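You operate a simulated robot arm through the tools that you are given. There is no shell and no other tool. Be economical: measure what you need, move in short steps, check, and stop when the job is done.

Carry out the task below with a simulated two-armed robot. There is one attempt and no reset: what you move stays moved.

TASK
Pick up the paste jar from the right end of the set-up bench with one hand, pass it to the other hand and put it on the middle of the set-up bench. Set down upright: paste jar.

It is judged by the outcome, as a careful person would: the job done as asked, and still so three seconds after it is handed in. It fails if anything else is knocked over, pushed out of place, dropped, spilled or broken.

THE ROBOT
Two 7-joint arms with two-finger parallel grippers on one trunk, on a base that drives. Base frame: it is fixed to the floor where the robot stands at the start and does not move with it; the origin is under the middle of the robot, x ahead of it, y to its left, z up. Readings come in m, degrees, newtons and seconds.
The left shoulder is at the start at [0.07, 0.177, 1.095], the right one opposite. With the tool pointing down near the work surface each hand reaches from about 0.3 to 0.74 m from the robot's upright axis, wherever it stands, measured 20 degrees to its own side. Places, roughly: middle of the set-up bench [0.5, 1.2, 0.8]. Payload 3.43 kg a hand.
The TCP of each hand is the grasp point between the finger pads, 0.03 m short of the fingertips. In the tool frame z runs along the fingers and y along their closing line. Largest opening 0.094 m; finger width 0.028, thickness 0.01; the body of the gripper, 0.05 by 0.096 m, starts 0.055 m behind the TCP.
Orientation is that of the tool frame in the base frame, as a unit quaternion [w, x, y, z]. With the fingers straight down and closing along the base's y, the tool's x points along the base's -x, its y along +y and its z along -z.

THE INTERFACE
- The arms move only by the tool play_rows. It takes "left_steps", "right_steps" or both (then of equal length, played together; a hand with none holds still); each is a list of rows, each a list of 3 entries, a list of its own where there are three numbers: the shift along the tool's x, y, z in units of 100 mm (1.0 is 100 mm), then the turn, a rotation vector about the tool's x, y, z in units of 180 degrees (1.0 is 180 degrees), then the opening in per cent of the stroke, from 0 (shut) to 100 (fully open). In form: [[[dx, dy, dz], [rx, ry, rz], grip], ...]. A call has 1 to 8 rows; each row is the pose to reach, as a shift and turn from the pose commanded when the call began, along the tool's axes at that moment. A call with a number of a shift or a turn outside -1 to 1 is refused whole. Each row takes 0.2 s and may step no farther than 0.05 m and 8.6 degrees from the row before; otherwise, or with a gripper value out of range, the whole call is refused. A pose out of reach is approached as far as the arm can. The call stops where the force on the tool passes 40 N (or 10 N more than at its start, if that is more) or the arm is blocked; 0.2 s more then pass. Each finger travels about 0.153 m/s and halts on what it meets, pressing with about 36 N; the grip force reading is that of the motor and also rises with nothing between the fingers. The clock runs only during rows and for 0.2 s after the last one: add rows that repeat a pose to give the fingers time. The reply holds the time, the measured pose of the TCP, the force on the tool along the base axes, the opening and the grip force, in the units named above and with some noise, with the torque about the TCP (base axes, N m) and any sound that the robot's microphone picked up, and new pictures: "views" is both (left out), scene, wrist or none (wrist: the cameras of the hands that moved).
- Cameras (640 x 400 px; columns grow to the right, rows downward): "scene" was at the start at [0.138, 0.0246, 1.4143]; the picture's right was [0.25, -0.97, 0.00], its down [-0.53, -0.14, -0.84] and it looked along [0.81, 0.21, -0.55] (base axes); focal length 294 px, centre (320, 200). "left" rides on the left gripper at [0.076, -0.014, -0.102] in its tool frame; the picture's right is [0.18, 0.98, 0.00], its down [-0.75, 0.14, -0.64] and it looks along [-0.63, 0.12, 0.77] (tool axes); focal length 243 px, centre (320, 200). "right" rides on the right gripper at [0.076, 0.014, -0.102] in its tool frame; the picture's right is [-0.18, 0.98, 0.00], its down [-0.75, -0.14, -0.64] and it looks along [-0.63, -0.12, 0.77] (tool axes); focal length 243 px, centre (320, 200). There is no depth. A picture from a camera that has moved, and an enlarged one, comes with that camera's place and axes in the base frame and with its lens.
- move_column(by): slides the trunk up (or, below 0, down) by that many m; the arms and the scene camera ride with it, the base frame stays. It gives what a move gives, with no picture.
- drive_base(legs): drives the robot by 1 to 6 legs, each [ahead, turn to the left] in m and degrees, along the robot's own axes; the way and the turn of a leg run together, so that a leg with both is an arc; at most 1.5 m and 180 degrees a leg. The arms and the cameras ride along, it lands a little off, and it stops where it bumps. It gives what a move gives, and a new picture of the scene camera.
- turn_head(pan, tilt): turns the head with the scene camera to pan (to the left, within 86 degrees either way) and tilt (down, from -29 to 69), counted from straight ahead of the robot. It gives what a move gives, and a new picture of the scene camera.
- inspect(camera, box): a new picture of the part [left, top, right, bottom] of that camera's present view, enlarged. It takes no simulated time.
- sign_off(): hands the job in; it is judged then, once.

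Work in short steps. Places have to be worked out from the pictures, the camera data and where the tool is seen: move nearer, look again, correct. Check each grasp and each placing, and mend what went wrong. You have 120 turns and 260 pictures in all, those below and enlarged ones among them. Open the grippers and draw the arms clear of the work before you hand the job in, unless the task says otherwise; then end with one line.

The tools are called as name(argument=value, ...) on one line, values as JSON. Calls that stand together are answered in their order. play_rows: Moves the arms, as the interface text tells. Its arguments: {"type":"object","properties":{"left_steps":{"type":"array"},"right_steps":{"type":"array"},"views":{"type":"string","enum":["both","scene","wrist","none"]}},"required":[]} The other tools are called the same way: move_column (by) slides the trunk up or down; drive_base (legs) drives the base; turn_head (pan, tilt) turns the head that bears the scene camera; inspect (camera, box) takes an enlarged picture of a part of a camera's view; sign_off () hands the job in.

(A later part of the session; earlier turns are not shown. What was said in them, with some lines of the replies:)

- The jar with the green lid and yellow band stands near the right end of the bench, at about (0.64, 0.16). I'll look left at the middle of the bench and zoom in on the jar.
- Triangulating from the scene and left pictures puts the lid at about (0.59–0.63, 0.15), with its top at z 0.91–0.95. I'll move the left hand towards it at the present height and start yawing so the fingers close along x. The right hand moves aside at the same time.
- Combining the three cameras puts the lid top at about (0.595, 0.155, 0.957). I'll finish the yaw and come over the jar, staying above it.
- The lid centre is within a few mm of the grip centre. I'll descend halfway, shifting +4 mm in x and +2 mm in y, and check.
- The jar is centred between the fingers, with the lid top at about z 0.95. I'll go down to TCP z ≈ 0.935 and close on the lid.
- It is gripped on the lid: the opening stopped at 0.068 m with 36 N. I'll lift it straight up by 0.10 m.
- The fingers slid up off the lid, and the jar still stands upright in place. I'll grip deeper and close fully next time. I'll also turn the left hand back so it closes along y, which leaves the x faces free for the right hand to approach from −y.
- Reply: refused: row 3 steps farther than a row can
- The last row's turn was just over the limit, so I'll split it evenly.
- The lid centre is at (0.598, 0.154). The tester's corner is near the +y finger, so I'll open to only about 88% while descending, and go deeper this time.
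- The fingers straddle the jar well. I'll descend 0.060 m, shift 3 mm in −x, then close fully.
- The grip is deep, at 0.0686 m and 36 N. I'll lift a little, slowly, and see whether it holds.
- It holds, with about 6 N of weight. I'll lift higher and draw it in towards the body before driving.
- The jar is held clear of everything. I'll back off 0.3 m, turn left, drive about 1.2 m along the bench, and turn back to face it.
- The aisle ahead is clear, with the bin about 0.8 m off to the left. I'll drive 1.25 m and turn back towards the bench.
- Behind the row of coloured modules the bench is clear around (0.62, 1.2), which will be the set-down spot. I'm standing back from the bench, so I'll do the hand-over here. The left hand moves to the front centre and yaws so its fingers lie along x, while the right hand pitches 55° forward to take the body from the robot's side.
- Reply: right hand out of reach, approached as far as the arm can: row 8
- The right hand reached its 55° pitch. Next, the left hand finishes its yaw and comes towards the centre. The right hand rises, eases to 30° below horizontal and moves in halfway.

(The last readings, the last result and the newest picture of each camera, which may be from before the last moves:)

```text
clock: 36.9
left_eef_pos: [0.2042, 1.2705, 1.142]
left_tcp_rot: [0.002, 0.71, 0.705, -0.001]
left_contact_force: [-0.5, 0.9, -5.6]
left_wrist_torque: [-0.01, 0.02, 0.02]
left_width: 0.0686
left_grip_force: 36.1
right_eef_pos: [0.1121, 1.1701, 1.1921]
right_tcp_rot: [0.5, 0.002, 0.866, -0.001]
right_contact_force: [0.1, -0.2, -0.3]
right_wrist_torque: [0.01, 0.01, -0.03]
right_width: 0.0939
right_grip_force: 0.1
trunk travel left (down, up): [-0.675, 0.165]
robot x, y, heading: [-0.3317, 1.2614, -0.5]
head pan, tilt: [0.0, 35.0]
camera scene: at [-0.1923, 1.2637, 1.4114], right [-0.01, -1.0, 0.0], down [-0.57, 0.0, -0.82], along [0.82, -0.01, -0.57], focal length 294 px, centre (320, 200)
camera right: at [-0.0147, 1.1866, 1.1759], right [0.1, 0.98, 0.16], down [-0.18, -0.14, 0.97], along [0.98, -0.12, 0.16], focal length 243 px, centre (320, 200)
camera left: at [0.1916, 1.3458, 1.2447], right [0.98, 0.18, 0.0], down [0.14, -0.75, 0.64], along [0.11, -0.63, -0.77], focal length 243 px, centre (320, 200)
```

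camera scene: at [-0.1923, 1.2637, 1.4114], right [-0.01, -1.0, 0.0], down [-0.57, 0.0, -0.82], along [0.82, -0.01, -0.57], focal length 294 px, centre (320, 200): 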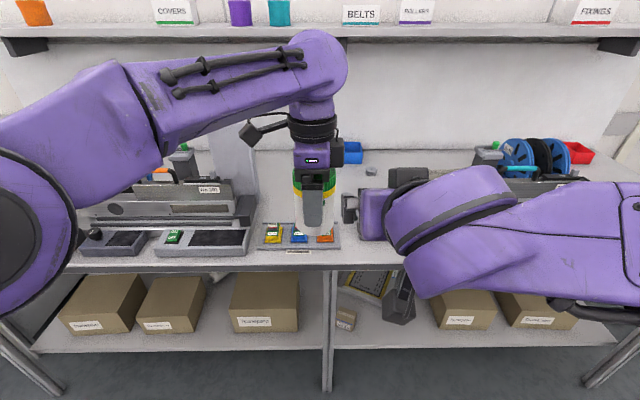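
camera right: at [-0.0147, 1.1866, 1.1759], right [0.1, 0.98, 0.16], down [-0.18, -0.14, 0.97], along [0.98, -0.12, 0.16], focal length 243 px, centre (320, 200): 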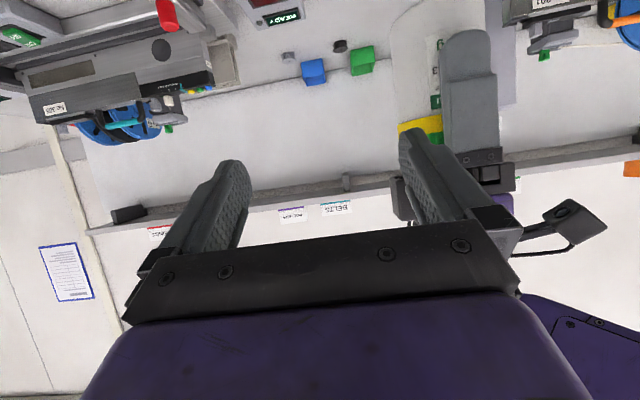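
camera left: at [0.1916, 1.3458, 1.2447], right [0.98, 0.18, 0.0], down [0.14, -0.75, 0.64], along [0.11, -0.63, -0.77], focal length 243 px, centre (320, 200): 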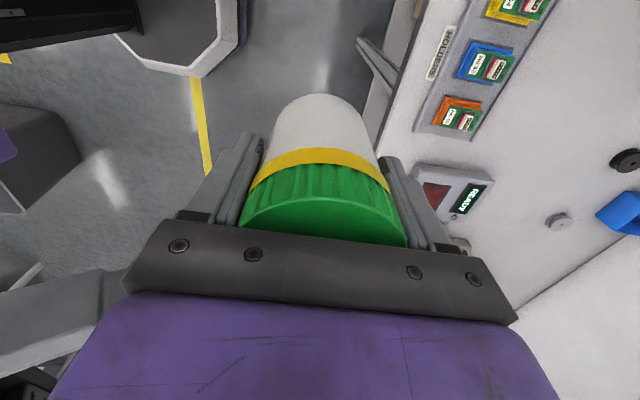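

The geometry matches the plan: B is now on the right line, only 0.10 m off in y. I'll slide it sideways to line up with the jar.

play_rows(right_steps=[[[0, 0.3, 0], [0, 0, 0], 100], [[0, 0.6, 0], [0, 0, 0], 100], [[0, 0.85, 0], [0, 0, 0], 100], [[0, 1.0, 0], [0, 0, 0], 100]], views="both")

```text
clock: 37.9
left_eef_pos: [0.2032, 1.2698, 1.1425]
left_tcp_rot: [-0.001, 0.709, 0.705, -0.001]
left_contact_force: [-0.4, -0.4, -5.2]
left_wrist_torque: [0.02, 0.01, -0.01]
left_width: 0.0685
left_grip_force: 36.1
right_eef_pos: [0.1137, 1.2707, 1.1924]
right_tcp_rot: [0.501, 0.002, 0.865, -0.001]
right_contact_force: [-1.5, 0.0, 0.3]
right_wrist_torque: [-0.03, 0.01, 0.01]
right_width: 0.094
right_grip_force: 0.0
trunk travel left (down, up): [-0.675, 0.165]
robot x, y, heading: [-0.3354, 1.2619, -0.0]
head pan, tilt: [0.0, 35.0]
camera scene: at [-0.1925, 1.2635, 1.4115], right [-0.01, -1.0, 0.0], down [-0.57, 0.0, -0.82], along [0.82, -0.01, -0.57], focal length 294 px, centre (320, 200)
camera right: at [-0.0139, 1.2861, 1.1776], right [0.1, 0.98, 0.16], down [-0.18, -0.14, 0.97], along [0.98, -0.12, 0.17], focal length 243 px, centre (320, 200)
```

scene: 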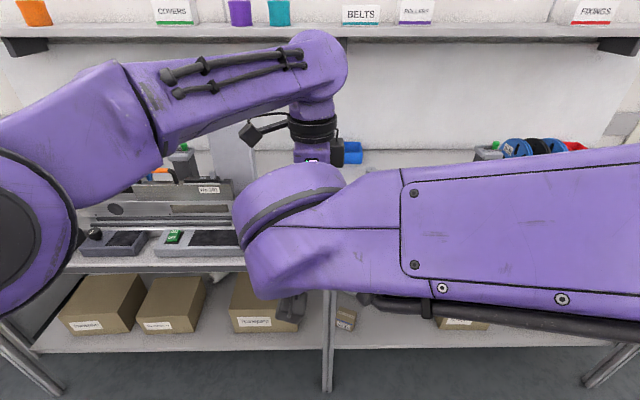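
right: 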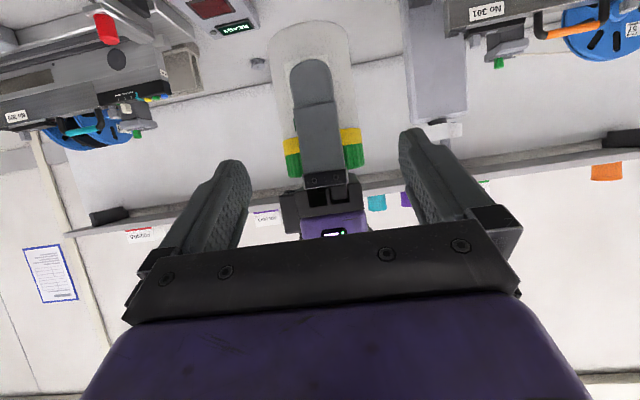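

The jar and the left finger are centred between the right fingers. I'll advance along the tool axis by 0.05 m first.

play_rows(right_steps=[[[0, 0, 0.2], [0, 0, 0], 100], [[0, 0, 0.4], [0, 0, 0], 100], [[0, 0, 0.55], [0, 0, 0], 100]], views="both")

```text
clock: 38.7
left_eef_pos: [0.2042, 1.2686, 1.1422]
left_tcp_rot: [-0.001, 0.708, 0.706, -0.001]
left_contact_force: [-0.1, 0.5, -6.0]
left_wrist_torque: [0.02, 0.01, -0.03]
left_width: 0.0686
left_grip_force: 35.9
right_eef_pos: [0.1614, 1.2674, 1.1643]
right_tcp_rot: [0.501, 0.002, 0.865, -0.001]
right_contact_force: [0.6, 0.7, -0.2]
right_wrist_torque: [0.0, 0.0, -0.02]
right_width: 0.0941
right_grip_force: 0.1
trunk travel left (down, up): [-0.675, 0.165]
robot x, y, heading: [-0.3324, 1.2586, -0.4]
head pan, tilt: [0.0, 35.0]
camera scene: at [-0.1922, 1.2621, 1.4115], right [-0.01, -1.0, 0.0], down [-0.57, 0.0, -0.82], along [0.82, -0.01, -0.57], focal length 294 px, centre (320, 200)
camera right: at [0.0334, 1.2844, 1.1503], right [0.1, 0.98, 0.16], down [-0.18, -0.14, 0.97], along [0.98, -0.12, 0.17], focal length 243 px, centre (320, 200)
```

scene: 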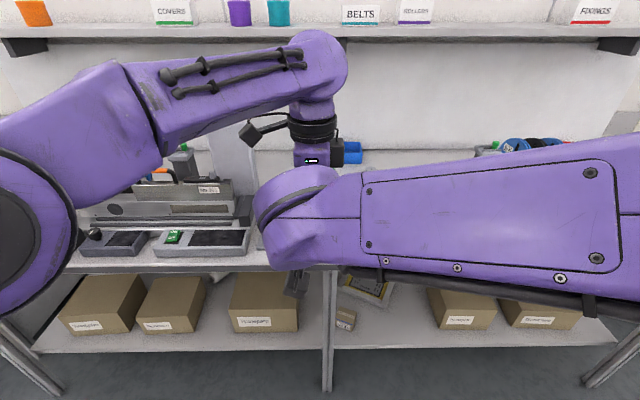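
right: 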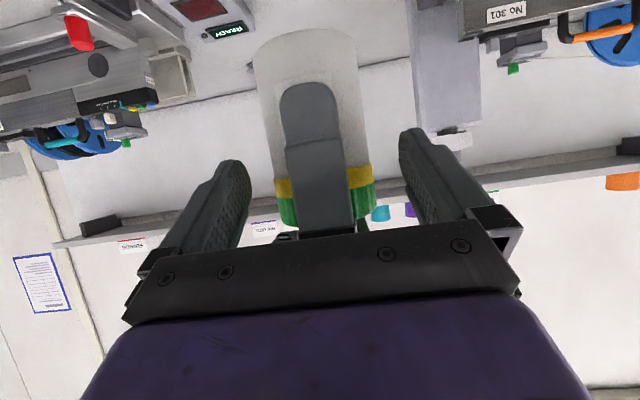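

By my reckoning the right palm's upper edge would pass very close to the left palm's corner. I'll shift the right hand 7 mm along its tool x (down and back) and then advance the last 36 mm, leaving 7–9 mm clearance.

play_rows(right_steps=[[[0.07, 0, 0], [0, 0, 0], 100], [[0.07, 0, 0.12], [0, 0, 0], 100], [[0.07, 0, 0.24], [0, 0, 0], 100], [[0.07, 0, 0.36], [0, 0, 0], 100]], views="wrist")

```text
clock: 39.9
left_eef_pos: [0.2059, 1.2705, 1.1408]
left_tcp_rot: [-0.001, 0.707, 0.707, 0.0]
left_contact_force: [5.0, 0.1, -3.3]
left_wrist_torque: [0.01, 0.37, -0.02]
left_width: 0.0685
left_grip_force: 35.8
right_eef_pos: [0.188, 1.2724, 1.141]
right_tcp_rot: [0.501, 0.0, 0.865, 0.001]
right_contact_force: [-3.8, -0.3, -1.3]
right_wrist_torque: [-0.02, -0.37, -0.03]
right_width: 0.0941
right_grip_force: 0.1
trunk travel left (down, up): [-0.675, 0.165]
robot x, y, heading: [-0.3345, 1.261, -0.5]
head pan, tilt: [0.0, 35.0]
stopped in row 4 (left hand): the force on the tool passed its limit at 44 N (the readings are from after the stop); the commanded pose is now the measured one
camera right: at [0.0591, 1.2876, 1.1262], right [0.09, 0.98, 0.16], down [-0.18, -0.14, 0.97], along [0.98, -0.12, 0.17], focal length 243 px, centre (320, 200)
```

right: 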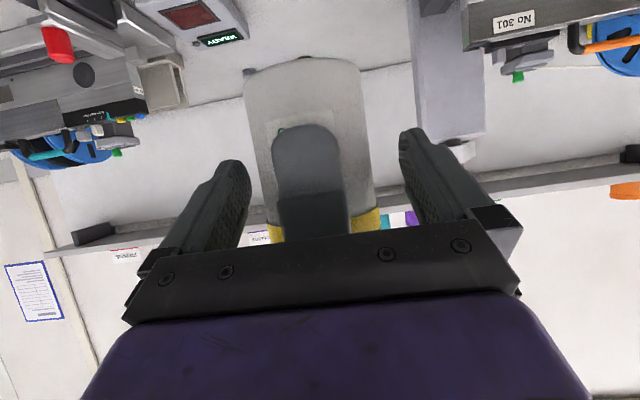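

The right palm touched the left finger at the very end, leaving about 4 N of residual force. The jar axis is about 20 mm beyond the right TCP, which still leaves full pad contact. I'll back off 2 mm and close the right hand.

play_rows(right_steps=[[[0, 0, -0.02], [0, 0, 0], 100], [[0, 0, -0.02], [0, 0, 0], 75], [[0, 0, -0.02], [0, 0, 0], 40], [[0, 0, -0.02], [0, 0, 0], 0], [[0, 0, -0.02], [0, 0, 0], 0], [[0, 0, -0.02], [0, 0, 0], 0]], views="wrist")

```text
clock: 41.3
left_eef_pos: [0.2054, 1.2711, 1.1415]
left_tcp_rot: [-0.001, 0.707, 0.707, 0.001]
left_contact_force: [-0.2, 17.3, -7.0]
left_wrist_torque: [-0.64, 0.21, 0.26]
left_width: 0.0673
left_grip_force: 36.0
right_eef_pos: [0.1863, 1.2704, 1.1419]
right_tcp_rot: [0.502, 0.003, 0.865, -0.001]
right_contact_force: [0.9, -18.7, 1.9]
right_wrist_torque: [0.73, -0.27, -0.65]
right_width: 0.0664
right_grip_force: 36.1
trunk travel left (down, up): [-0.675, 0.165]
robot x, y, heading: [-0.3312, 1.2585, -0.4]
head pan, tilt: [0.0, 35.0]
camera right: at [0.0581, 1.2867, 1.1273], right [0.09, 0.98, 0.16], down [-0.18, -0.14, 0.97], along [0.98, -0.12, 0.17], focal length 243 px, centre (320, 200)
```

right: 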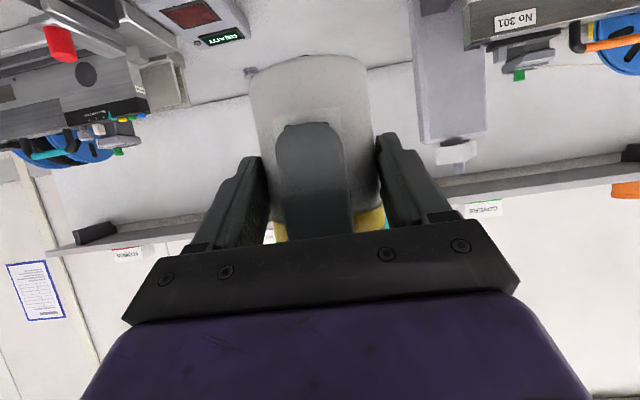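

Both hands hold it (0.0664 m, 36 N), but there is about 18 N of side load between them. I'll shift the right hand 3 mm to −y to relieve it.

play_rows(right_steps=[[[0, -0.02, 0], [0, 0, 0], 0], [[0, -0.03, 0], [0, 0, 0], 0], [[0, -0.03, 0], [0, 0, 0], 0]], views="none")

```text
clock: 42.1
left_eef_pos: [0.2058, 1.27, 1.1409]
left_tcp_rot: [-0.001, 0.708, 0.707, 0.001]
left_contact_force: [9.5, 1.9, -15.7]
left_wrist_torque: [0.21, 0.3, 0.81]
left_width: 0.0677
left_grip_force: 35.4
right_eef_pos: [0.1859, 1.27, 1.1417]
right_tcp_rot: [0.502, -0.001, 0.865, 0.002]
right_contact_force: [-9.1, -2.1, 9.8]
right_wrist_torque: [-0.14, -0.47, -0.86]
right_width: 0.0664
right_grip_force: 36.1
trunk travel left (down, up): [-0.675, 0.165]
robot x, y, heading: [-0.3332, 1.2597, -0.5]
head pan, tilt: [0.0, 35.0]
```

The side load is relieved. I'll open the left hand only slightly (to about 0.072 m, so its finger does not push on the right palm), then check that the right hand carries the weight.

play_rows(left_steps=[[[0, 0, 0], [0, 0, 0], 74], [[0, 0, 0], [0, 0, 0], 76], [[0, 0, 0], [0, 0, 0], 76]], right_steps=[[[0, 0, 0], [0, 0, 0], 0], [[0, 0, 0], [0, 0, 0], 0], [[0, 0, 0], [0, 0, 0], 0]], views="wrist")

```text
clock: 42.9
left_eef_pos: [0.2037, 1.2691, 1.142]
left_tcp_rot: [0.0, 0.709, 0.706, 0.001]
left_contact_force: [4.1, -0.5, 0.2]
left_wrist_torque: [0.04, 0.23, -0.01]
left_width: 0.0696
left_grip_force: 0.1
right_eef_pos: [0.1856, 1.2687, 1.1402]
right_tcp_rot: [0.501, 0.0, 0.866, 0.0]
right_contact_force: [-2.8, 0.6, -0.1]
right_wrist_torque: [-0.03, -0.15, 0.0]
right_width: 0.0664
right_grip_force: 35.9
trunk travel left (down, up): [-0.675, 0.165]
robot x, y, heading: [-0.3337, 1.2582, -0.4]
head pan, tilt: [0.0, 35.0]
camera right: at [0.058, 1.2842, 1.1257], right [0.09, 0.98, 0.16], down [-0.18, -0.14, 0.97], along [0.98, -0.12, 0.17], focal length 243 px, centre (320, 200)
camera left: at [0.1926, 1.3463, 1.2443], right [0.98, 0.18, 0.0], down [0.14, -0.76, 0.64], along [0.12, -0.63, -0.77], focal length 243 px, centre (320, 200)
```

right: 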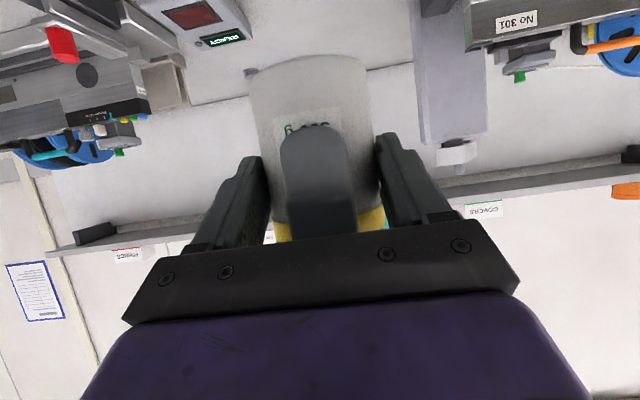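
left: 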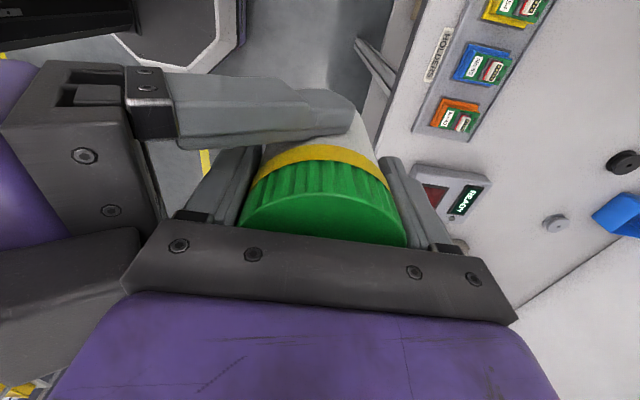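

The left hand no longer bears weight and the fingers have just opened. I'll raise the left hand slowly, watching whether the jar stays with the right hand.

play_rows(left_steps=[[[0, 0.01, -0.05], [0, 0, 0], 76], [[0, 0.01, -0.12], [0, 0, 0], 76], [[0, 0.01, -0.2], [0, 0, 0], 76]], views="wrist")

```text
clock: 43.7
left_eef_pos: [0.2056, 1.2694, 1.1626]
left_tcp_rot: [0.0, 0.708, 0.707, 0.001]
left_contact_force: [6.8, -0.4, -4.7]
left_wrist_torque: [0.03, 0.16, 0.04]
left_width: 0.0689
left_grip_force: 0.0
right_eef_pos: [0.1849, 1.2689, 1.1407]
right_tcp_rot: [0.501, 0.0, 0.866, 0.0]
right_contact_force: [-6.4, 1.7, 0.5]
right_wrist_torque: [-0.08, -0.14, -0.01]
right_width: 0.0669
right_grip_force: 35.8
trunk travel left (down, up): [-0.675, 0.165]
robot x, y, heading: [-0.332, 1.2617, -0.5]
head pan, tilt: [0.0, 35.0]
camera left: at [0.193, 1.3462, 1.2649], right [0.98, 0.18, 0.0], down [0.14, -0.76, 0.64], along [0.12, -0.63, -0.77], focal length 243 px, centre (320, 200)
```

left: 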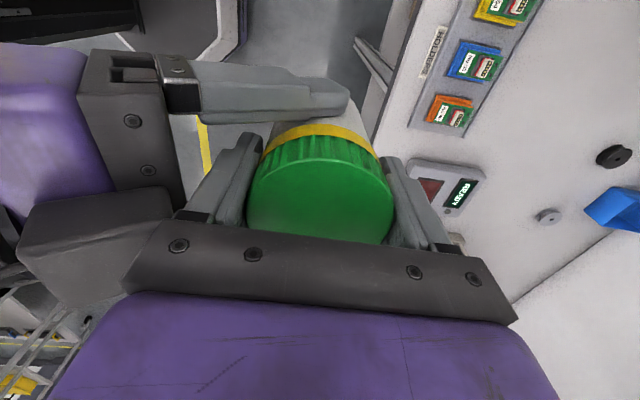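

The left fingers are sliding off and the jar stays with the right hand. I'll keep raising.

play_rows(left_steps=[[[0, 0, -0.1], [0, 0, 0], 76], [[0, 0, -0.2], [0, 0, 0], 76], [[0, 0, -0.35], [0, 0, 0], 80], [[0, 0, -0.55], [0, 0, 0], 100], [[0, 0, -0.8], [0, 0, 0], 100]], views="both")

```text
clock: 44.9
left_eef_pos: [0.2059, 1.268, 1.2415]
left_tcp_rot: [-0.002, 0.707, 0.707, 0.002]
left_contact_force: [22.3, -1.1, -0.7]
left_wrist_torque: [0.05, -0.16, 0.04]
left_width: 0.0795
left_grip_force: 0.1
right_eef_pos: [0.1858, 1.269, 1.1417]
right_tcp_rot: [0.502, 0.0, 0.865, 0.001]
right_contact_force: [-18.5, 2.1, 4.4]
right_wrist_torque: [-0.11, -1.01, -0.05]
right_width: 0.0667
right_grip_force: 35.8
trunk travel left (down, up): [-0.675, 0.165]
robot x, y, heading: [-0.3346, 1.2584, -0.6]
head pan, tilt: [0.0, 35.0]
camera scene: at [-0.192, 1.2615, 1.4114], right [-0.01, -1.0, 0.0], down [-0.57, 0.0, -0.82], along [0.82, -0.01, -0.57], focal length 294 px, centre (320, 200)
camera left: at [0.1934, 1.3436, 1.3447], right [0.98, 0.18, 0.0], down [0.14, -0.76, 0.64], along [0.12, -0.63, -0.77], focal length 243 px, centre (320, 200)
```

scene: 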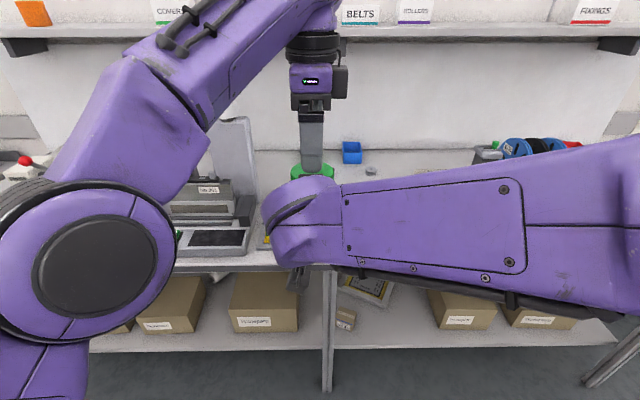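
left: 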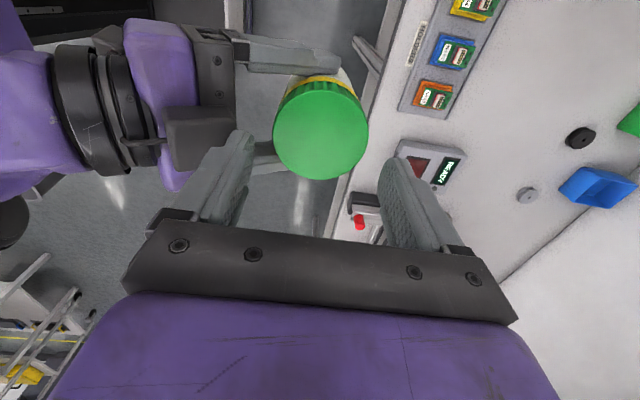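

The jar is held by the right hand alone. The opening left finger presses on the right gripper (22 N), so I'll narrow it slightly, shift it away in +x and go on up.

play_rows(left_steps=[[[0, 0.1, 0], [0, 0, 0], 80], [[0, 0.2, -0.2], [0, 0, 0], 80], [[0, 0.2, -0.5], [0, 0, 0], 80], [[0, 0.2, -0.8], [0, 0, 0], 80], [[0.3, 0.2, -1], [0, 0, 0], 80], [[0.7, 0.2, -1], [0, 0, 0], 80], [[1, 0.2, -1], [0, 0, 0], 80]], views="both")

```text
clock: 46.5
left_eef_pos: [0.2243, 1.3761, 1.2752]
left_tcp_rot: [0.0, 0.708, 0.707, -0.001]
left_contact_force: [0.1, 0.6, -0.5]
left_wrist_torque: [-0.06, 0.03, 0.01]
left_width: 0.0753
left_grip_force: 0.2
left hand out of reach, approached as far as the arm can: row 1, 2, 3, 4, 5, 6, 7
right_eef_pos: [0.1866, 1.2724, 1.1407]
right_tcp_rot: [0.501, 0.0, 0.865, -0.001]
right_contact_force: [0.2, 0.0, -5.7]
right_wrist_torque: [-0.01, 0.13, -0.05]
right_width: 0.0667
right_grip_force: 36.2
trunk travel left (down, up): [-0.675, 0.165]
robot x, y, heading: [-0.3332, 1.2581, -0.7]
head pan, tilt: [0.0, 35.0]
camera scene: at [-0.1909, 1.2656, 1.4113], right [-0.01, -1.0, 0.0], down [-0.58, 0.0, -0.82], along [0.82, -0.01, -0.58], focal length 294 px, centre (320, 200)
camera left: at [0.2121, 1.4522, 1.3777], right [0.98, 0.18, 0.0], down [0.14, -0.75, 0.64], along [0.12, -0.63, -0.77], focal length 243 px, centre (320, 200)
```

scene: 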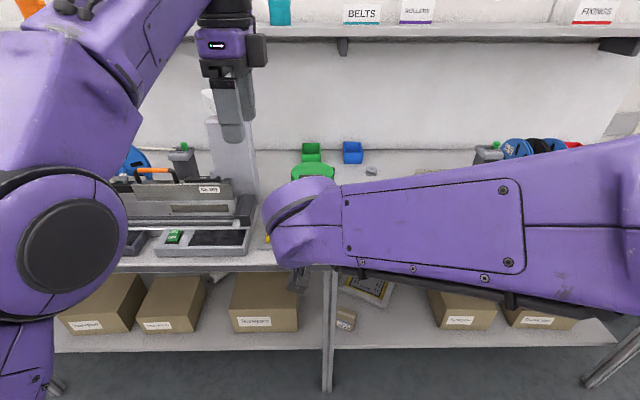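
left: 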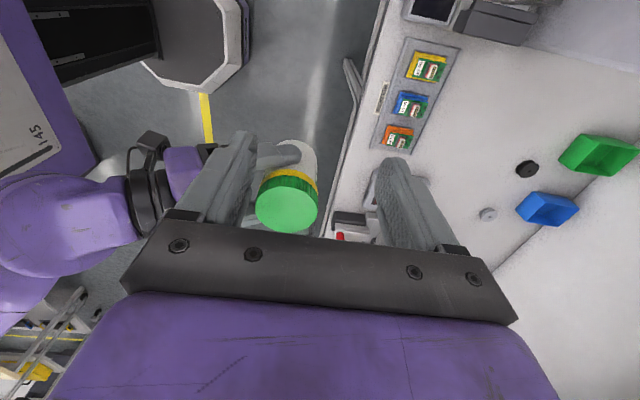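

The right hand alone now carries the jar (−5.7 N). I'll retract the left hand and raise the trunk, so the right forearm slopes down from above and stays clear of the bench items.

play_rows(left_steps=[[[0.2, -0.2, 0], [0, 0, 0], 80], [[0.4, -0.4, 0], [0, 0, 0], 80], [[0.6, -0.6, 0], [0, 0, 0], 80], [[0.8, -0.8, 0], [0, 0, 0], 80], [[1, -1, 0], [0, 0, 0], 80]], views="none")

move_column(by=0.16)

play_rows(right_steps=[[[0.17, 0, -0.1], [0, 0, 0], 0], [[0.34, 0, -0.2], [0, 0, 0], 0], [[0.51, 0, -0.3], [0, 0, 0], 0], [[0.68, 0, -0.4], [0, 0, 0], 0], [[0.86, 0, 0.5], [0, 0, 0], 0]], views="both")

```text
clock: 47.7
left_eef_pos: [0.1233, 1.4773, 1.2806]
left_tcp_rot: [0.001, 0.707, 0.708, 0.001]
left_contact_force: [0.1, 0.8, -0.8]
left_wrist_torque: [-0.02, -0.03, 0.05]
left_width: 0.0752
left_grip_force: 0.1
right_eef_pos: [0.1854, 1.273, 1.1406]
right_tcp_rot: [0.501, -0.001, 0.865, -0.001]
right_contact_force: [0.0, 0.8, -6.4]
right_wrist_torque: [0.0, 0.16, -0.02]
right_width: 0.0665
right_grip_force: 36.5
trunk travel left (down, up): [-0.675, 0.165]
robot x, y, heading: [-0.3345, 1.2652, -0.5]
head pan, tilt: [0.0, 35.0]
```

```text
clock: 49.5
left_eef_pos: [0.123, 1.4752, 1.4414]
left_tcp_rot: [-0.001, 0.707, 0.707, 0.001]
left_contact_force: [-0.4, -0.5, -0.6]
left_wrist_torque: [0.0, 0.0, -0.01]
left_width: 0.0753
left_grip_force: 0.0
right_eef_pos: [0.1859, 1.2688, 1.3002]
right_tcp_rot: [0.502, 0.001, 0.865, 0.0]
right_contact_force: [0.3, -0.6, -4.9]
right_wrist_torque: [-0.01, 0.11, 0.01]
right_width: 0.0663
right_grip_force: 36.0
trunk travel left (down, up): [-0.835, 0.005]
robot x, y, heading: [-0.3322, 1.2605, -0.4]
head pan, tilt: [0.0, 35.0]
```

```text
refused: row 5 steps farther than a row can; nothing moved
```

The call was refused because I had a sign wrong. Straight down is +0.866 along tool x and +0.5 along tool z, so I'll lower by 0.10 m that way.

play_rows(right_steps=[[[0.22, 0, 0.12], [0, 0, 0], 0], [[0.43, 0, 0.25], [0, 0, 0], 0], [[0.65, 0, 0.38], [0, 0, 0], 0], [[0.87, 0, 0.5], [0, 0, 0], 0]], views="none")

play_rows(right_steps=[[[0.22, 0, 0.12], [0, 0, 0], 0], [[0.43, 0, 0.25], [0, 0, 0], 0], [[0.65, 0, 0.38], [0, 0, 0], 0], [[0.87, 0, 0.5], [0, 0, 0], 0]], views="both")

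```text
clock: 50.5
left_eef_pos: [0.1246, 1.4763, 1.4412]
left_tcp_rot: [-0.001, 0.707, 0.707, 0.0]
left_contact_force: [-0.1, 0.1, -0.5]
left_wrist_torque: [0.01, -0.03, 0.02]
left_width: 0.0752
left_grip_force: 0.0
right_eef_pos: [0.1851, 1.2701, 1.1975]
right_tcp_rot: [0.501, 0.001, 0.865, 0.0]
right_contact_force: [0.8, 0.7, -5.4]
right_wrist_torque: [-0.03, 0.11, 0.02]
right_width: 0.0665
right_grip_force: 36.2
trunk travel left (down, up): [-0.835, 0.005]
robot x, y, heading: [-0.3313, 1.2635, -0.3]
head pan, tilt: [0.0, 35.0]
```

```text
clock: 51.7
left_eef_pos: [0.1243, 1.4738, 1.4424]
left_tcp_rot: [0.001, 0.707, 0.707, 0.001]
left_contact_force: [-0.8, -0.3, -1.3]
left_wrist_torque: [0.0, -0.04, 0.03]
left_width: 0.0749
left_grip_force: 0.1
right_eef_pos: [0.1966, 1.2647, 1.1306]
right_tcp_rot: [0.511, 0.036, 0.859, 0.026]
right_contact_force: [0.3, 0.2, -4.6]
right_wrist_torque: [0.0, 0.08, -0.02]
right_width: 0.0664
right_grip_force: 35.7
trunk travel left (down, up): [-0.835, 0.005]
robot x, y, heading: [-0.3306, 1.2607, -0.6]
head pan, tilt: [0.0, 35.0]
stopped in row 4 (right hand): the arm was blocked; the commanded pose is now the measured one
camera scene: at [-0.1927, 1.2625, 1.5715], right [-0.01, -1.0, 0.0], down [-0.57, 0.0, -0.82], along [0.82, -0.01, -0.57], focal length 294 px, centre (320, 200)
camera right: at [0.0702, 1.2863, 1.1136], right [0.12, 0.96, 0.24], down [-0.21, -0.21, 0.95], along [0.97, -0.17, 0.18], focal length 243 px, centre (320, 200)
```

scene: 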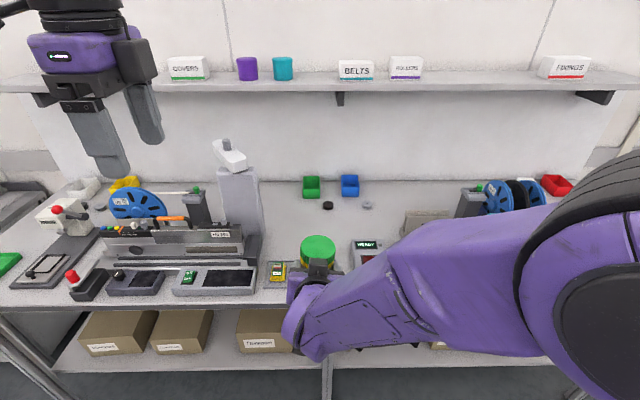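
right: 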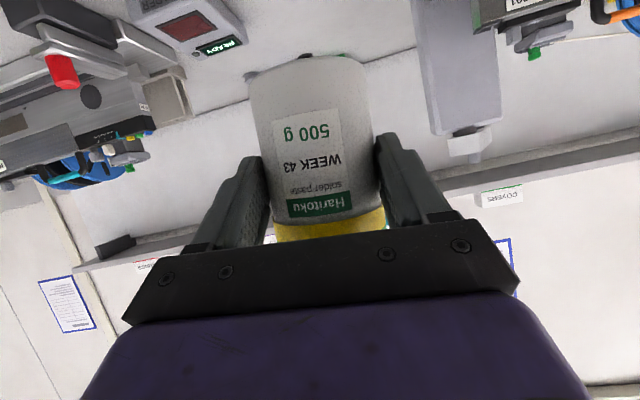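

The arm hit a joint limit so close in, and the hand twisted about 5°; the jar is still held fine. I'll extend forward 0.10 m and to the right 0.05 m, and correct the orientation.

play_rows(right_steps=[[[-0.12, -0.1, 0.22], [0.001, 0.002, -0.007], 0], [[-0.25, -0.2, 0.43], [0.0015, 0.004, -0.014], 0], [[-0.37, -0.35, 0.65], [0.002, 0.006, -0.021], 0], [[-0.5, -0.5, 0.87], [0.003, 0.008, -0.028], 0]], views="both")

```text
clock: 52.7
left_eef_pos: [0.1247, 1.4732, 1.4418]
left_tcp_rot: [-0.001, 0.708, 0.706, 0.001]
left_contact_force: [-0.4, 0.0, -0.1]
left_wrist_torque: [0.01, 0.01, 0.0]
left_width: 0.0755
left_grip_force: 0.0
right_eef_pos: [0.2976, 1.2113, 1.1254]
right_tcp_rot: [0.499, -0.004, 0.866, -0.001]
right_contact_force: [0.8, -0.2, -5.4]
right_wrist_torque: [-0.02, 0.13, 0.0]
right_width: 0.0664
right_grip_force: 35.9
trunk travel left (down, up): [-0.835, 0.005]
robot x, y, heading: [-0.3309, 1.2614, -0.2]
head pan, tilt: [0.0, 35.0]
camera scene: at [-0.1902, 1.2608, 1.5713], right [-0.01, -1.0, 0.0], down [-0.58, 0.0, -0.82], along [0.82, -0.01, -0.58], focal length 294 px, centre (320, 200)
camera right: at [0.1701, 1.2267, 1.1107], right [0.09, 0.98, 0.15], down [-0.18, -0.14, 0.97], along [0.98, -0.11, 0.16], focal length 243 px, centre (320, 200)
```

scene: 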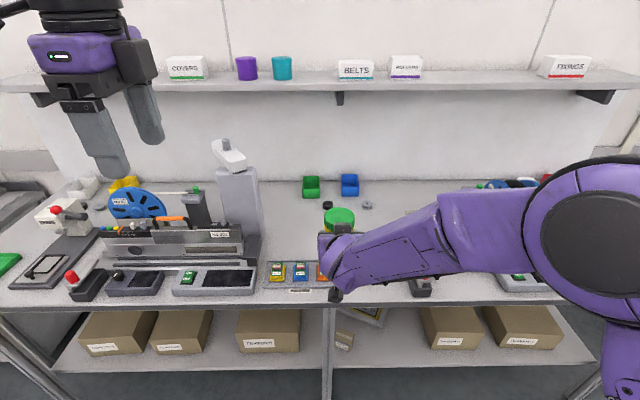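
right: 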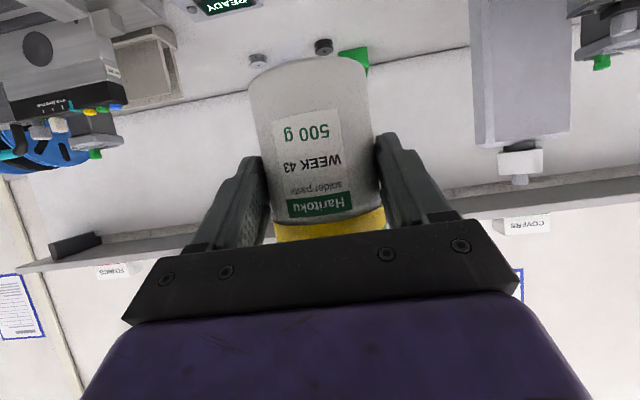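

The configuration is now good: the elbow is high and the forearm slopes down. I'll test lowering by 0.10 m here, at the same arm reach, before driving in.

play_rows(right_steps=[[[0.22, 0, 0.12], [0, 0, 0], 0], [[0.43, 0, 0.25], [0, 0, 0], 0], [[0.65, 0, 0.38], [0, 0, 0], 0], [[0.87, 0, 0.5], [0, 0, 0], 0]], views="scene")

```text
clock: 53.7
left_eef_pos: [0.1243, 1.4743, 1.4406]
left_tcp_rot: [-0.001, 0.708, 0.707, 0.001]
left_contact_force: [-1.0, -0.4, -0.2]
left_wrist_torque: [0.01, 0.01, 0.02]
left_width: 0.0753
left_grip_force: 0.0
right_eef_pos: [0.2944, 1.2151, 1.0245]
right_tcp_rot: [0.501, -0.004, 0.865, -0.001]
right_contact_force: [0.1, 0.3, -5.1]
right_wrist_torque: [0.01, 0.07, 0.0]
right_width: 0.0666
right_grip_force: 36.0
trunk travel left (down, up): [-0.835, 0.005]
robot x, y, heading: [-0.336, 1.2598, -0.4]
head pan, tilt: [0.0, 35.0]
camera scene: at [-0.1914, 1.2623, 1.5714], right [-0.01, -1.0, 0.0], down [-0.57, 0.0, -0.82], along [0.82, -0.01, -0.57], focal length 294 px, centre (320, 200)
```

scene: 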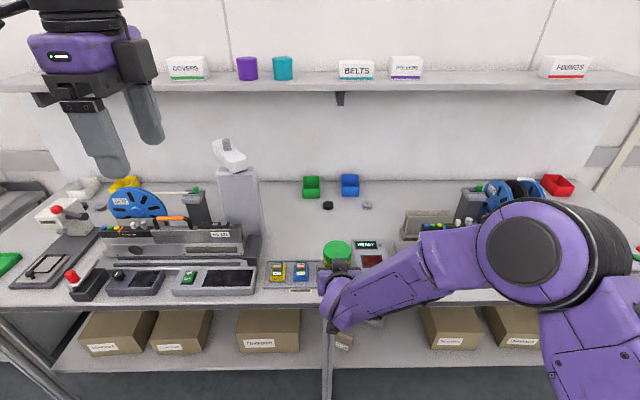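

The reach is fine and the elbow stays high (z ≈ 1.2). I'll drive forward 0.33 m to put the jar over about (0.64, 1.21); its base is about 0.11 m above the bench.

drive_base(legs=[[0.33, 0]])

inspect(camera="right", box=[0, 0, 640, 400])

```text
clock: 55.8
left_eef_pos: [0.4449, 1.4737, 1.4418]
left_tcp_rot: [0.0, 0.706, 0.708, 0.002]
left_contact_force: [-0.1, 0.5, 0.1]
left_wrist_torque: [0.0, -0.02, 0.03]
left_width: 0.0752
left_grip_force: 0.1
right_eef_pos: [0.6154, 1.2162, 1.0257]
right_tcp_rot: [0.501, -0.004, 0.866, -0.001]
right_contact_force: [-0.1, 0.8, -5.3]
right_wrist_torque: [0.0, 0.13, -0.02]
right_width: 0.0664
right_grip_force: 36.0
trunk travel left (down, up): [-0.835, 0.005]
robot x, y, heading: [-0.0082, 1.2599, -0.3]
head pan, tilt: [0.0, 35.0]
camera scene: at [0.1289, 1.2609, 1.5717], right [0.0, -1.0, 0.0], down [-0.57, 0.0, -0.82], along [0.82, 0.0, -0.57], focal length 294 px, centre (320, 200)
```

scene: 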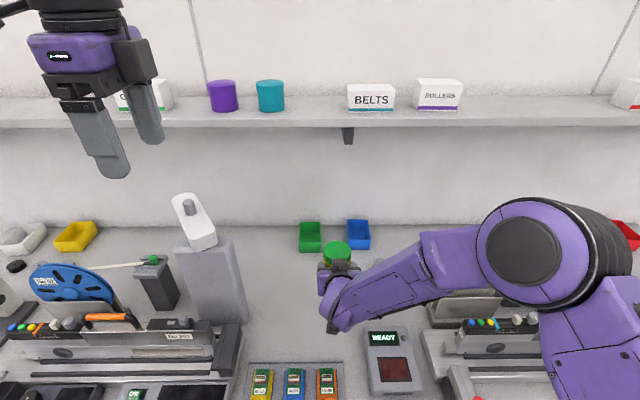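

```text
1.00 times, centred on (320, 200) of right (not enlarged: the box is as wide or as high as the picture)
camera zoom: at [0.4883, 1.2295, 1.0112], right [0.08, 0.98, 0.15], down [-0.18, -0.14, 0.97], along [0.98, -0.11, 0.17], focal length 243 px, centre (320, 200)
```

zoom: 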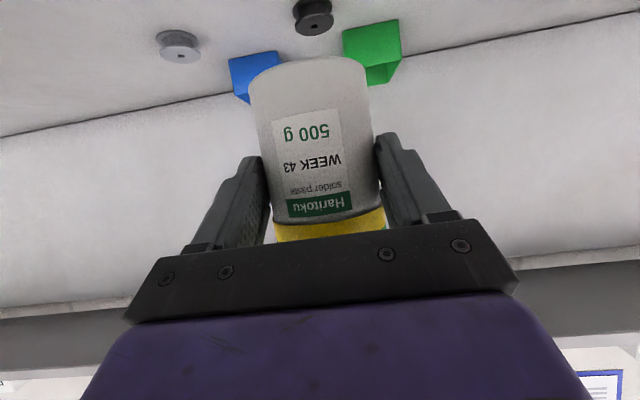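

The jar is upright, with its axis at about (0.635, 1.216) over clear bench. By the earlier readings it should touch down at right TCP z ≈ 0.908. I'll lower 0.09 m while moving 15 mm forward.

play_rows(right_steps=[[[-0.08, 0, 0.13], [0, 0, 0], 0], [[0.12, 0, 0.24], [0, 0, 0], 0], [[0.32, 0, 0.36], [0, 0, 0], 0], [[0.52, 0, 0.47], [0, 0, 0], 0], [[0.7, 0, 0.58], [0, 0, 0], 0]], views="both")

inspect(camera="scene", box=[220, 220, 480, 400])

```text
clock: 57.0
left_eef_pos: [0.4475, 1.474, 1.4413]
left_tcp_rot: [-0.001, 0.706, 0.708, 0.001]
left_contact_force: [0.5, 0.2, 0.2]
left_wrist_torque: [0.0, 0.02, 0.02]
left_width: 0.0756
left_grip_force: 0.0
right_eef_pos: [0.6328, 1.2167, 0.9332]
right_tcp_rot: [0.5, -0.005, 0.866, -0.001]
right_contact_force: [0.2, 0.4, -5.4]
right_wrist_torque: [-0.01, 0.06, -0.03]
right_width: 0.0663
right_grip_force: 35.8
trunk travel left (down, up): [-0.835, 0.005]
robot x, y, heading: [-0.0085, 1.2549, -0.2]
head pan, tilt: [0.0, 35.0]
camera scene: at [0.1319, 1.261, 1.5715], right [0.0, -1.0, 0.0], down [-0.57, 0.0, -0.82], along [0.82, 0.0, -0.57], focal length 294 px, centre (320, 200)
camera right: at [0.5054, 1.2313, 0.9181], right [0.08, 0.98, 0.15], down [-0.18, -0.14, 0.97], along [0.98, -0.11, 0.16], focal length 243 px, centre (320, 200)
```

scene: 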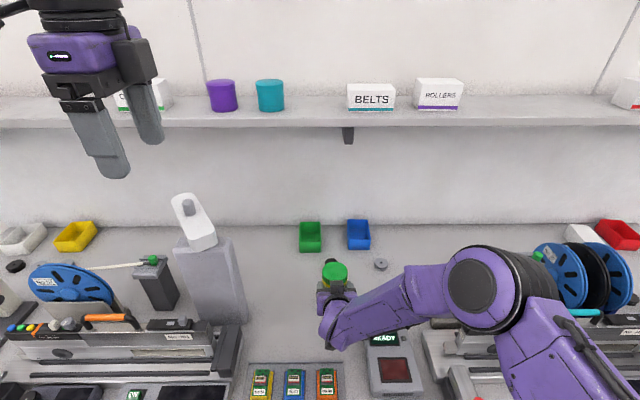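
right: 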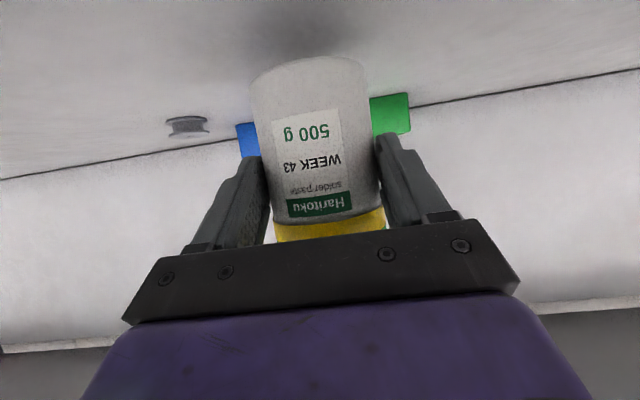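

```text
2.22 times, centred on (350, 310) of scene
camera zoom: at [0.1319, 1.261, 1.5715], right [0.0, -1.0, 0.0], down [-0.57, 0.0, -0.82], along [0.82, 0.0, -0.57], focal length 654 px, centre (253, -44)
```

zoom: 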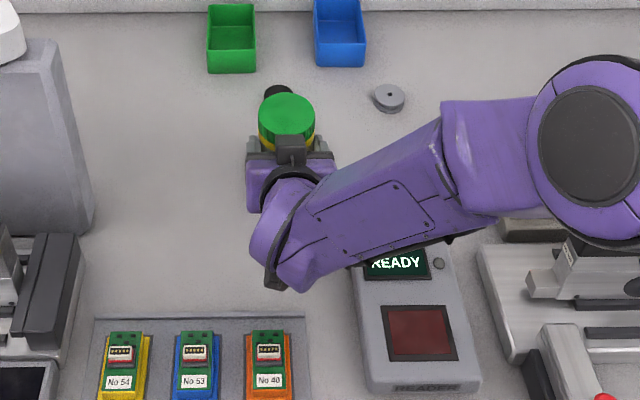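

It is 25 mm above the expected touchdown, and the camera hump is clear behind the module strip. I'll lower slowly in small rows until it touches.

play_rows(right_steps=[[[0.07, 0, 0.04], [0, 0, 0], 0], [[0.13, 0, 0.075], [0, 0, 0], 0], [[0.165, 0, 0.095], [0, 0, 0], 0], [[0.19, 0, 0.11], [0, 0, 0], 0]], views="wrist")

```text
clock: 58.0
left_eef_pos: [0.4466, 1.4735, 1.4418]
left_tcp_rot: [0.0, 0.707, 0.708, 0.0]
left_contact_force: [-0.9, -0.1, -1.3]
left_wrist_torque: [-0.01, -0.01, -0.01]
left_width: 0.0755
left_grip_force: 0.0
right_eef_pos: [0.6325, 1.2133, 0.912]
right_tcp_rot: [0.5, -0.004, 0.866, -0.001]
right_contact_force: [-0.2, -0.4, -5.3]
right_wrist_torque: [-0.01, 0.08, 0.02]
right_width: 0.0666
right_grip_force: 36.0
trunk travel left (down, up): [-0.835, 0.005]
robot x, y, heading: [-0.0076, 1.2592, -0.3]
head pan, tilt: [0.0, 35.0]
camera right: at [0.505, 1.2285, 0.8982], right [0.08, 0.98, 0.15], down [-0.18, -0.14, 0.97], along [0.98, -0.11, 0.16], focal length 243 px, centre (320, 200)
```

right: 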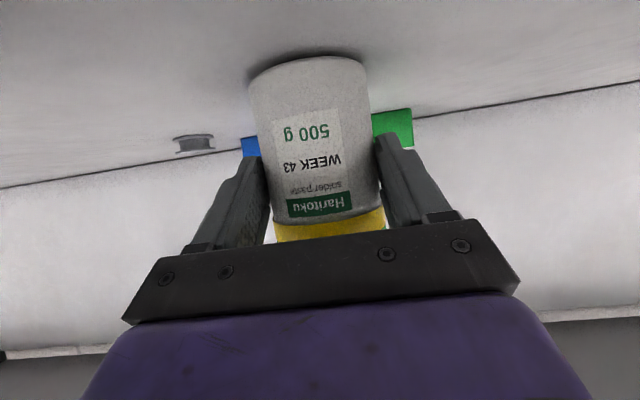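

The shadow gap is now tiny and the weight is still carried by the hand. I'll go down another 1.5 mm per row until the force changes.

play_rows(right_steps=[[[0.013, 0, 0.0075], [0, 0, 0], 0], [[0.026, 0, 0.015], [0, 0, 0], 0], [[0.035, 0, 0.02], [0, 0, 0], 0], [[0.035, 0, 0.02], [0, 0, 0], 0]], views="wrist")

```text
clock: 59.0
left_eef_pos: [0.4456, 1.474, 1.4421]
left_tcp_rot: [-0.001, 0.707, 0.707, 0.002]
left_contact_force: [-0.2, 0.2, 0.1]
left_wrist_torque: [0.02, 0.02, -0.01]
left_width: 0.0753
left_grip_force: 0.0
right_eef_pos: [0.6327, 1.2148, 0.9108]
right_tcp_rot: [0.502, -0.005, 0.865, -0.001]
right_contact_force: [3.1, 0.8, 3.9]
right_wrist_torque: [0.17, -0.48, -0.09]
right_width: 0.0664
right_grip_force: 35.7
trunk travel left (down, up): [-0.835, 0.005]
robot x, y, heading: [-0.0086, 1.2587, -0.3]
head pan, tilt: [0.0, 35.0]
camera right: at [0.5056, 1.2289, 0.8959], right [0.08, 0.98, 0.15], down [-0.18, -0.14, 0.97], along [0.98, -0.11, 0.17], focal length 243 px, centre (320, 200)
```

right: 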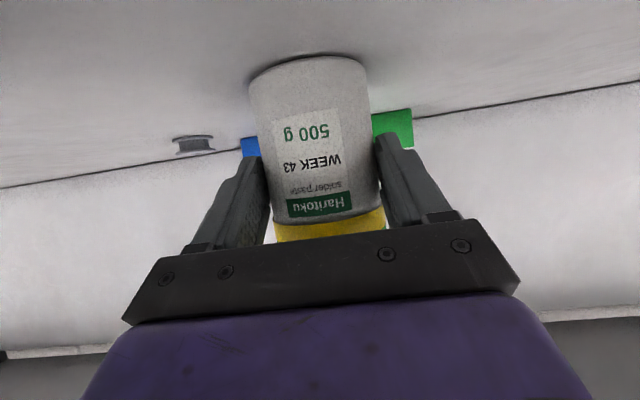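

The jar rests on the bench: vertical force went from −5.3 to +3.9 N. I'll open the right hand.

play_rows(right_steps=[[[0, 0, 0], [0, 0, 0], 60], [[0, 0, 0], [0, 0, 0], 74], [[0, 0, 0], [0, 0, 0], 85], [[0, 0, 0], [0, 0, 0], 100], [[0, 0, 0], [0, 0, 0], 100]], views="wrist")

```text
clock: 60.2
left_eef_pos: [0.4469, 1.4738, 1.4417]
left_tcp_rot: [0.0, 0.706, 0.708, 0.001]
left_contact_force: [0.9, 0.7, 0.4]
left_wrist_torque: [0.01, 0.0, 0.04]
left_width: 0.0754
left_grip_force: 0.1
right_eef_pos: [0.6328, 1.2141, 0.91]
right_tcp_rot: [0.5, -0.005, 0.866, -0.001]
right_contact_force: [-0.9, 0.3, 0.2]
right_wrist_torque: [0.01, 0.0, -0.03]
right_width: 0.0938
right_grip_force: 0.0
trunk travel left (down, up): [-0.835, 0.005]
robot x, y, heading: [-0.0115, 1.2555, -0.2]
head pan, tilt: [0.0, 35.0]
camera right: at [0.5044, 1.2291, 0.8951], right [0.08, 0.98, 0.15], down [-0.18, -0.14, 0.97], along [0.98, -0.11, 0.16], focal length 243 px, centre (320, 200)
```

right: 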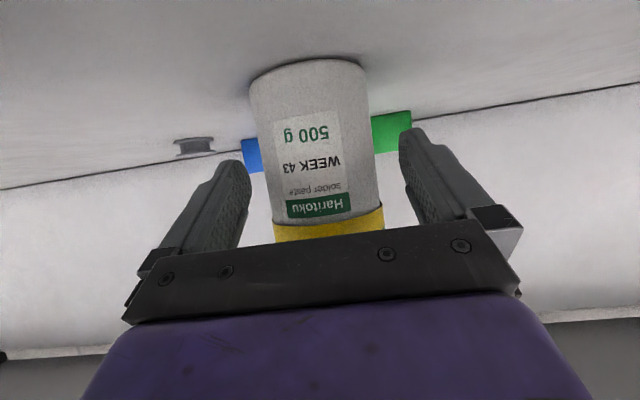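

The jar stands free and upright. I'll withdraw the right hand back along its axis (rearwards and up).

play_rows(right_steps=[[[0, 0, -0.15], [0, 0, 0], 100], [[0, 0, -0.35], [0, 0, 0], 100], [[0, 0, -0.6], [0, 0, 0], 100], [[-0.2, 0, -0.8], [0, 0, 0], 100], [[-0.5, 0, -0.9], [0, 0, 0], 100], [[-0.8, 0, -0.95], [0, 0, 0], 100], [[-1, 0, -1], [0, 0, 0], 100]], views="both")

```text
clock: 61.8
left_eef_pos: [0.4454, 1.4741, 1.4425]
left_tcp_rot: [0.0, 0.706, 0.708, 0.001]
left_contact_force: [-0.9, 1.0, -0.5]
left_wrist_torque: [0.01, 0.0, -0.02]
left_width: 0.0749
left_grip_force: 0.1
right_eef_pos: [0.5981, 1.2139, 1.0482]
right_tcp_rot: [0.499, -0.005, 0.866, 0.0]
right_contact_force: [-0.8, 0.4, -0.5]
right_wrist_torque: [0.0, 0.0, 0.03]
right_width: 0.0936
right_grip_force: 0.1
trunk travel left (down, up): [-0.835, 0.005]
robot x, y, heading: [-0.0108, 1.2586, -0.3]
head pan, tilt: [0.0, 35.0]
camera scene: at [0.1299, 1.261, 1.5716], right [0.0, -1.0, 0.0], down [-0.57, 0.0, -0.82], along [0.82, 0.0, -0.57], focal length 294 px, centre (320, 200)
camera right: at [0.4699, 1.2286, 1.0332], right [0.08, 0.98, 0.15], down [-0.18, -0.14, 0.97], along [0.98, -0.11, 0.16], focal length 243 px, centre (320, 200)
```

scene: 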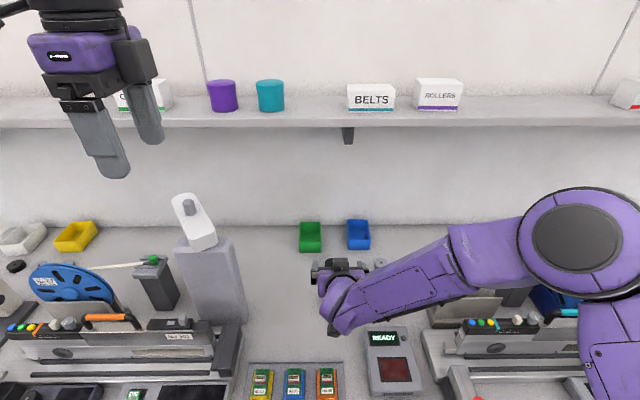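
right: 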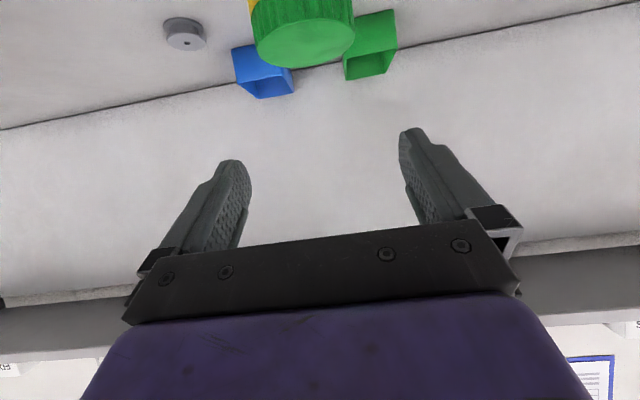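

The jar stands upright, and the right hand is up and clear of it. I'll back the robot off to draw the arms clear, then look at the result.

drive_base(legs=[[-0.35, 0]])

play_rows(left_steps=[[[0, 0, 0], [0, 0, 0], 100], [[0, 0, 0], [0, 0, 0], 100]], right_steps=[[[0, -0.4, 0], [0, 0, 0], 100], [[0, -0.8, 0], [0, 0, 0], 100]], views="scene")

inspect(camera="scene", box=[220, 150, 440, 310])

```text
clock: 64.1
left_eef_pos: [0.0965, 1.474, 1.442]
left_tcp_rot: [-0.001, 0.708, 0.706, 0.0]
left_contact_force: [0.2, -0.4, -0.5]
left_wrist_torque: [0.01, 0.03, 0.04]
left_width: 0.0755
left_grip_force: 0.1
right_eef_pos: [0.2458, 1.2133, 1.0467]
right_tcp_rot: [0.5, -0.003, 0.866, -0.002]
right_contact_force: [-0.2, 0.2, -0.1]
right_wrist_torque: [0.02, 0.01, 0.01]
right_width: 0.0941
right_grip_force: 0.1
trunk travel left (down, up): [-0.835, 0.005]
robot x, y, heading: [-0.3613, 1.2619, -0.6]
head pan, tilt: [0.0, 35.0]
camera scene: at [-0.2195, 1.2625, 1.5713], right [-0.01, -1.0, 0.0], down [-0.57, 0.0, -0.82], along [0.82, -0.01, -0.57], focal length 294 px, centre (320, 200)
```

scene: 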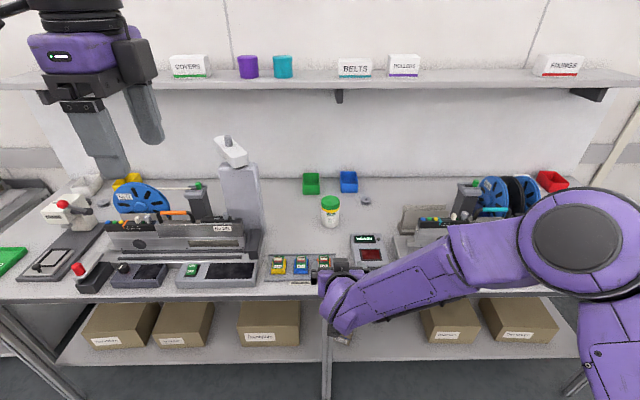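

```text
clock: 64.7
left_eef_pos: [0.0961, 1.4701, 1.4401]
left_tcp_rot: [-0.001, 0.709, 0.705, 0.003]
left_contact_force: [-0.1, -0.7, -0.3]
left_wrist_torque: [0.03, 0.0, 0.01]
left_width: 0.0939
left_grip_force: 0.1
right_eef_pos: [0.2482, 1.1268, 1.0486]
right_tcp_rot: [0.5, -0.002, 0.866, 0.0]
right_contact_force: [0.0, -0.1, 0.0]
right_wrist_torque: [0.03, 0.0, 0.02]
right_width: 0.0939
right_grip_force: 0.1
trunk travel left (down, up): [-0.835, 0.005]
robot x, y, heading: [-0.3649, 1.2615, -0.3]
head pan, tilt: [0.0, 35.0]
camera scene: at [-0.2209, 1.2582, 1.5715], right [-0.01, -1.0, 0.0], down [-0.57, 0.01, -0.82], along [0.82, -0.01, -0.57], focal length 294 px, centre (320, 200)
```

scene: 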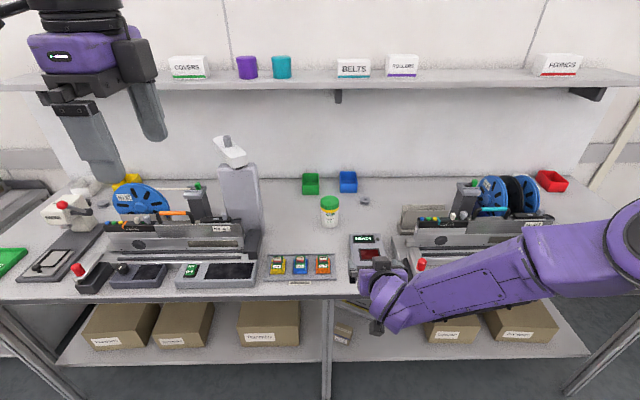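

```text
2.50 times, centred on (330, 230) of scene
camera zoom: at [-0.2209, 1.2582, 1.5715], right [-0.01, -1.0, 0.0], down [-0.57, 0.01, -0.82], along [0.82, -0.01, -0.57], focal length 735 px, centre (295, 125)
```

zoom: 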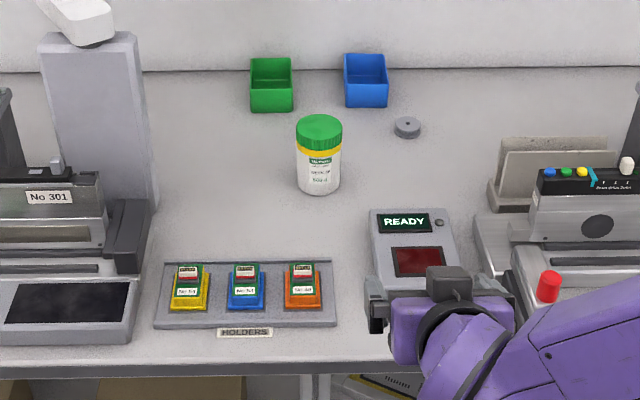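

The paste jar stands upright in the clear middle of the bench, nothing else has moved, and both hands are open and clear. I'm handing in.

sign_off()

```text
The job is handed in.
```

The paste jar is standing upright on the middle of the set-up bench, at about (0.65, 1.21). I picked it up with the left hand and passed it to the right hand, which set it down. The first grip slipped off the lid, but the jar stayed standing and the second, deeper grip held. In the last pictures nothing else on the bench had moved, and I left both hands open and clear.
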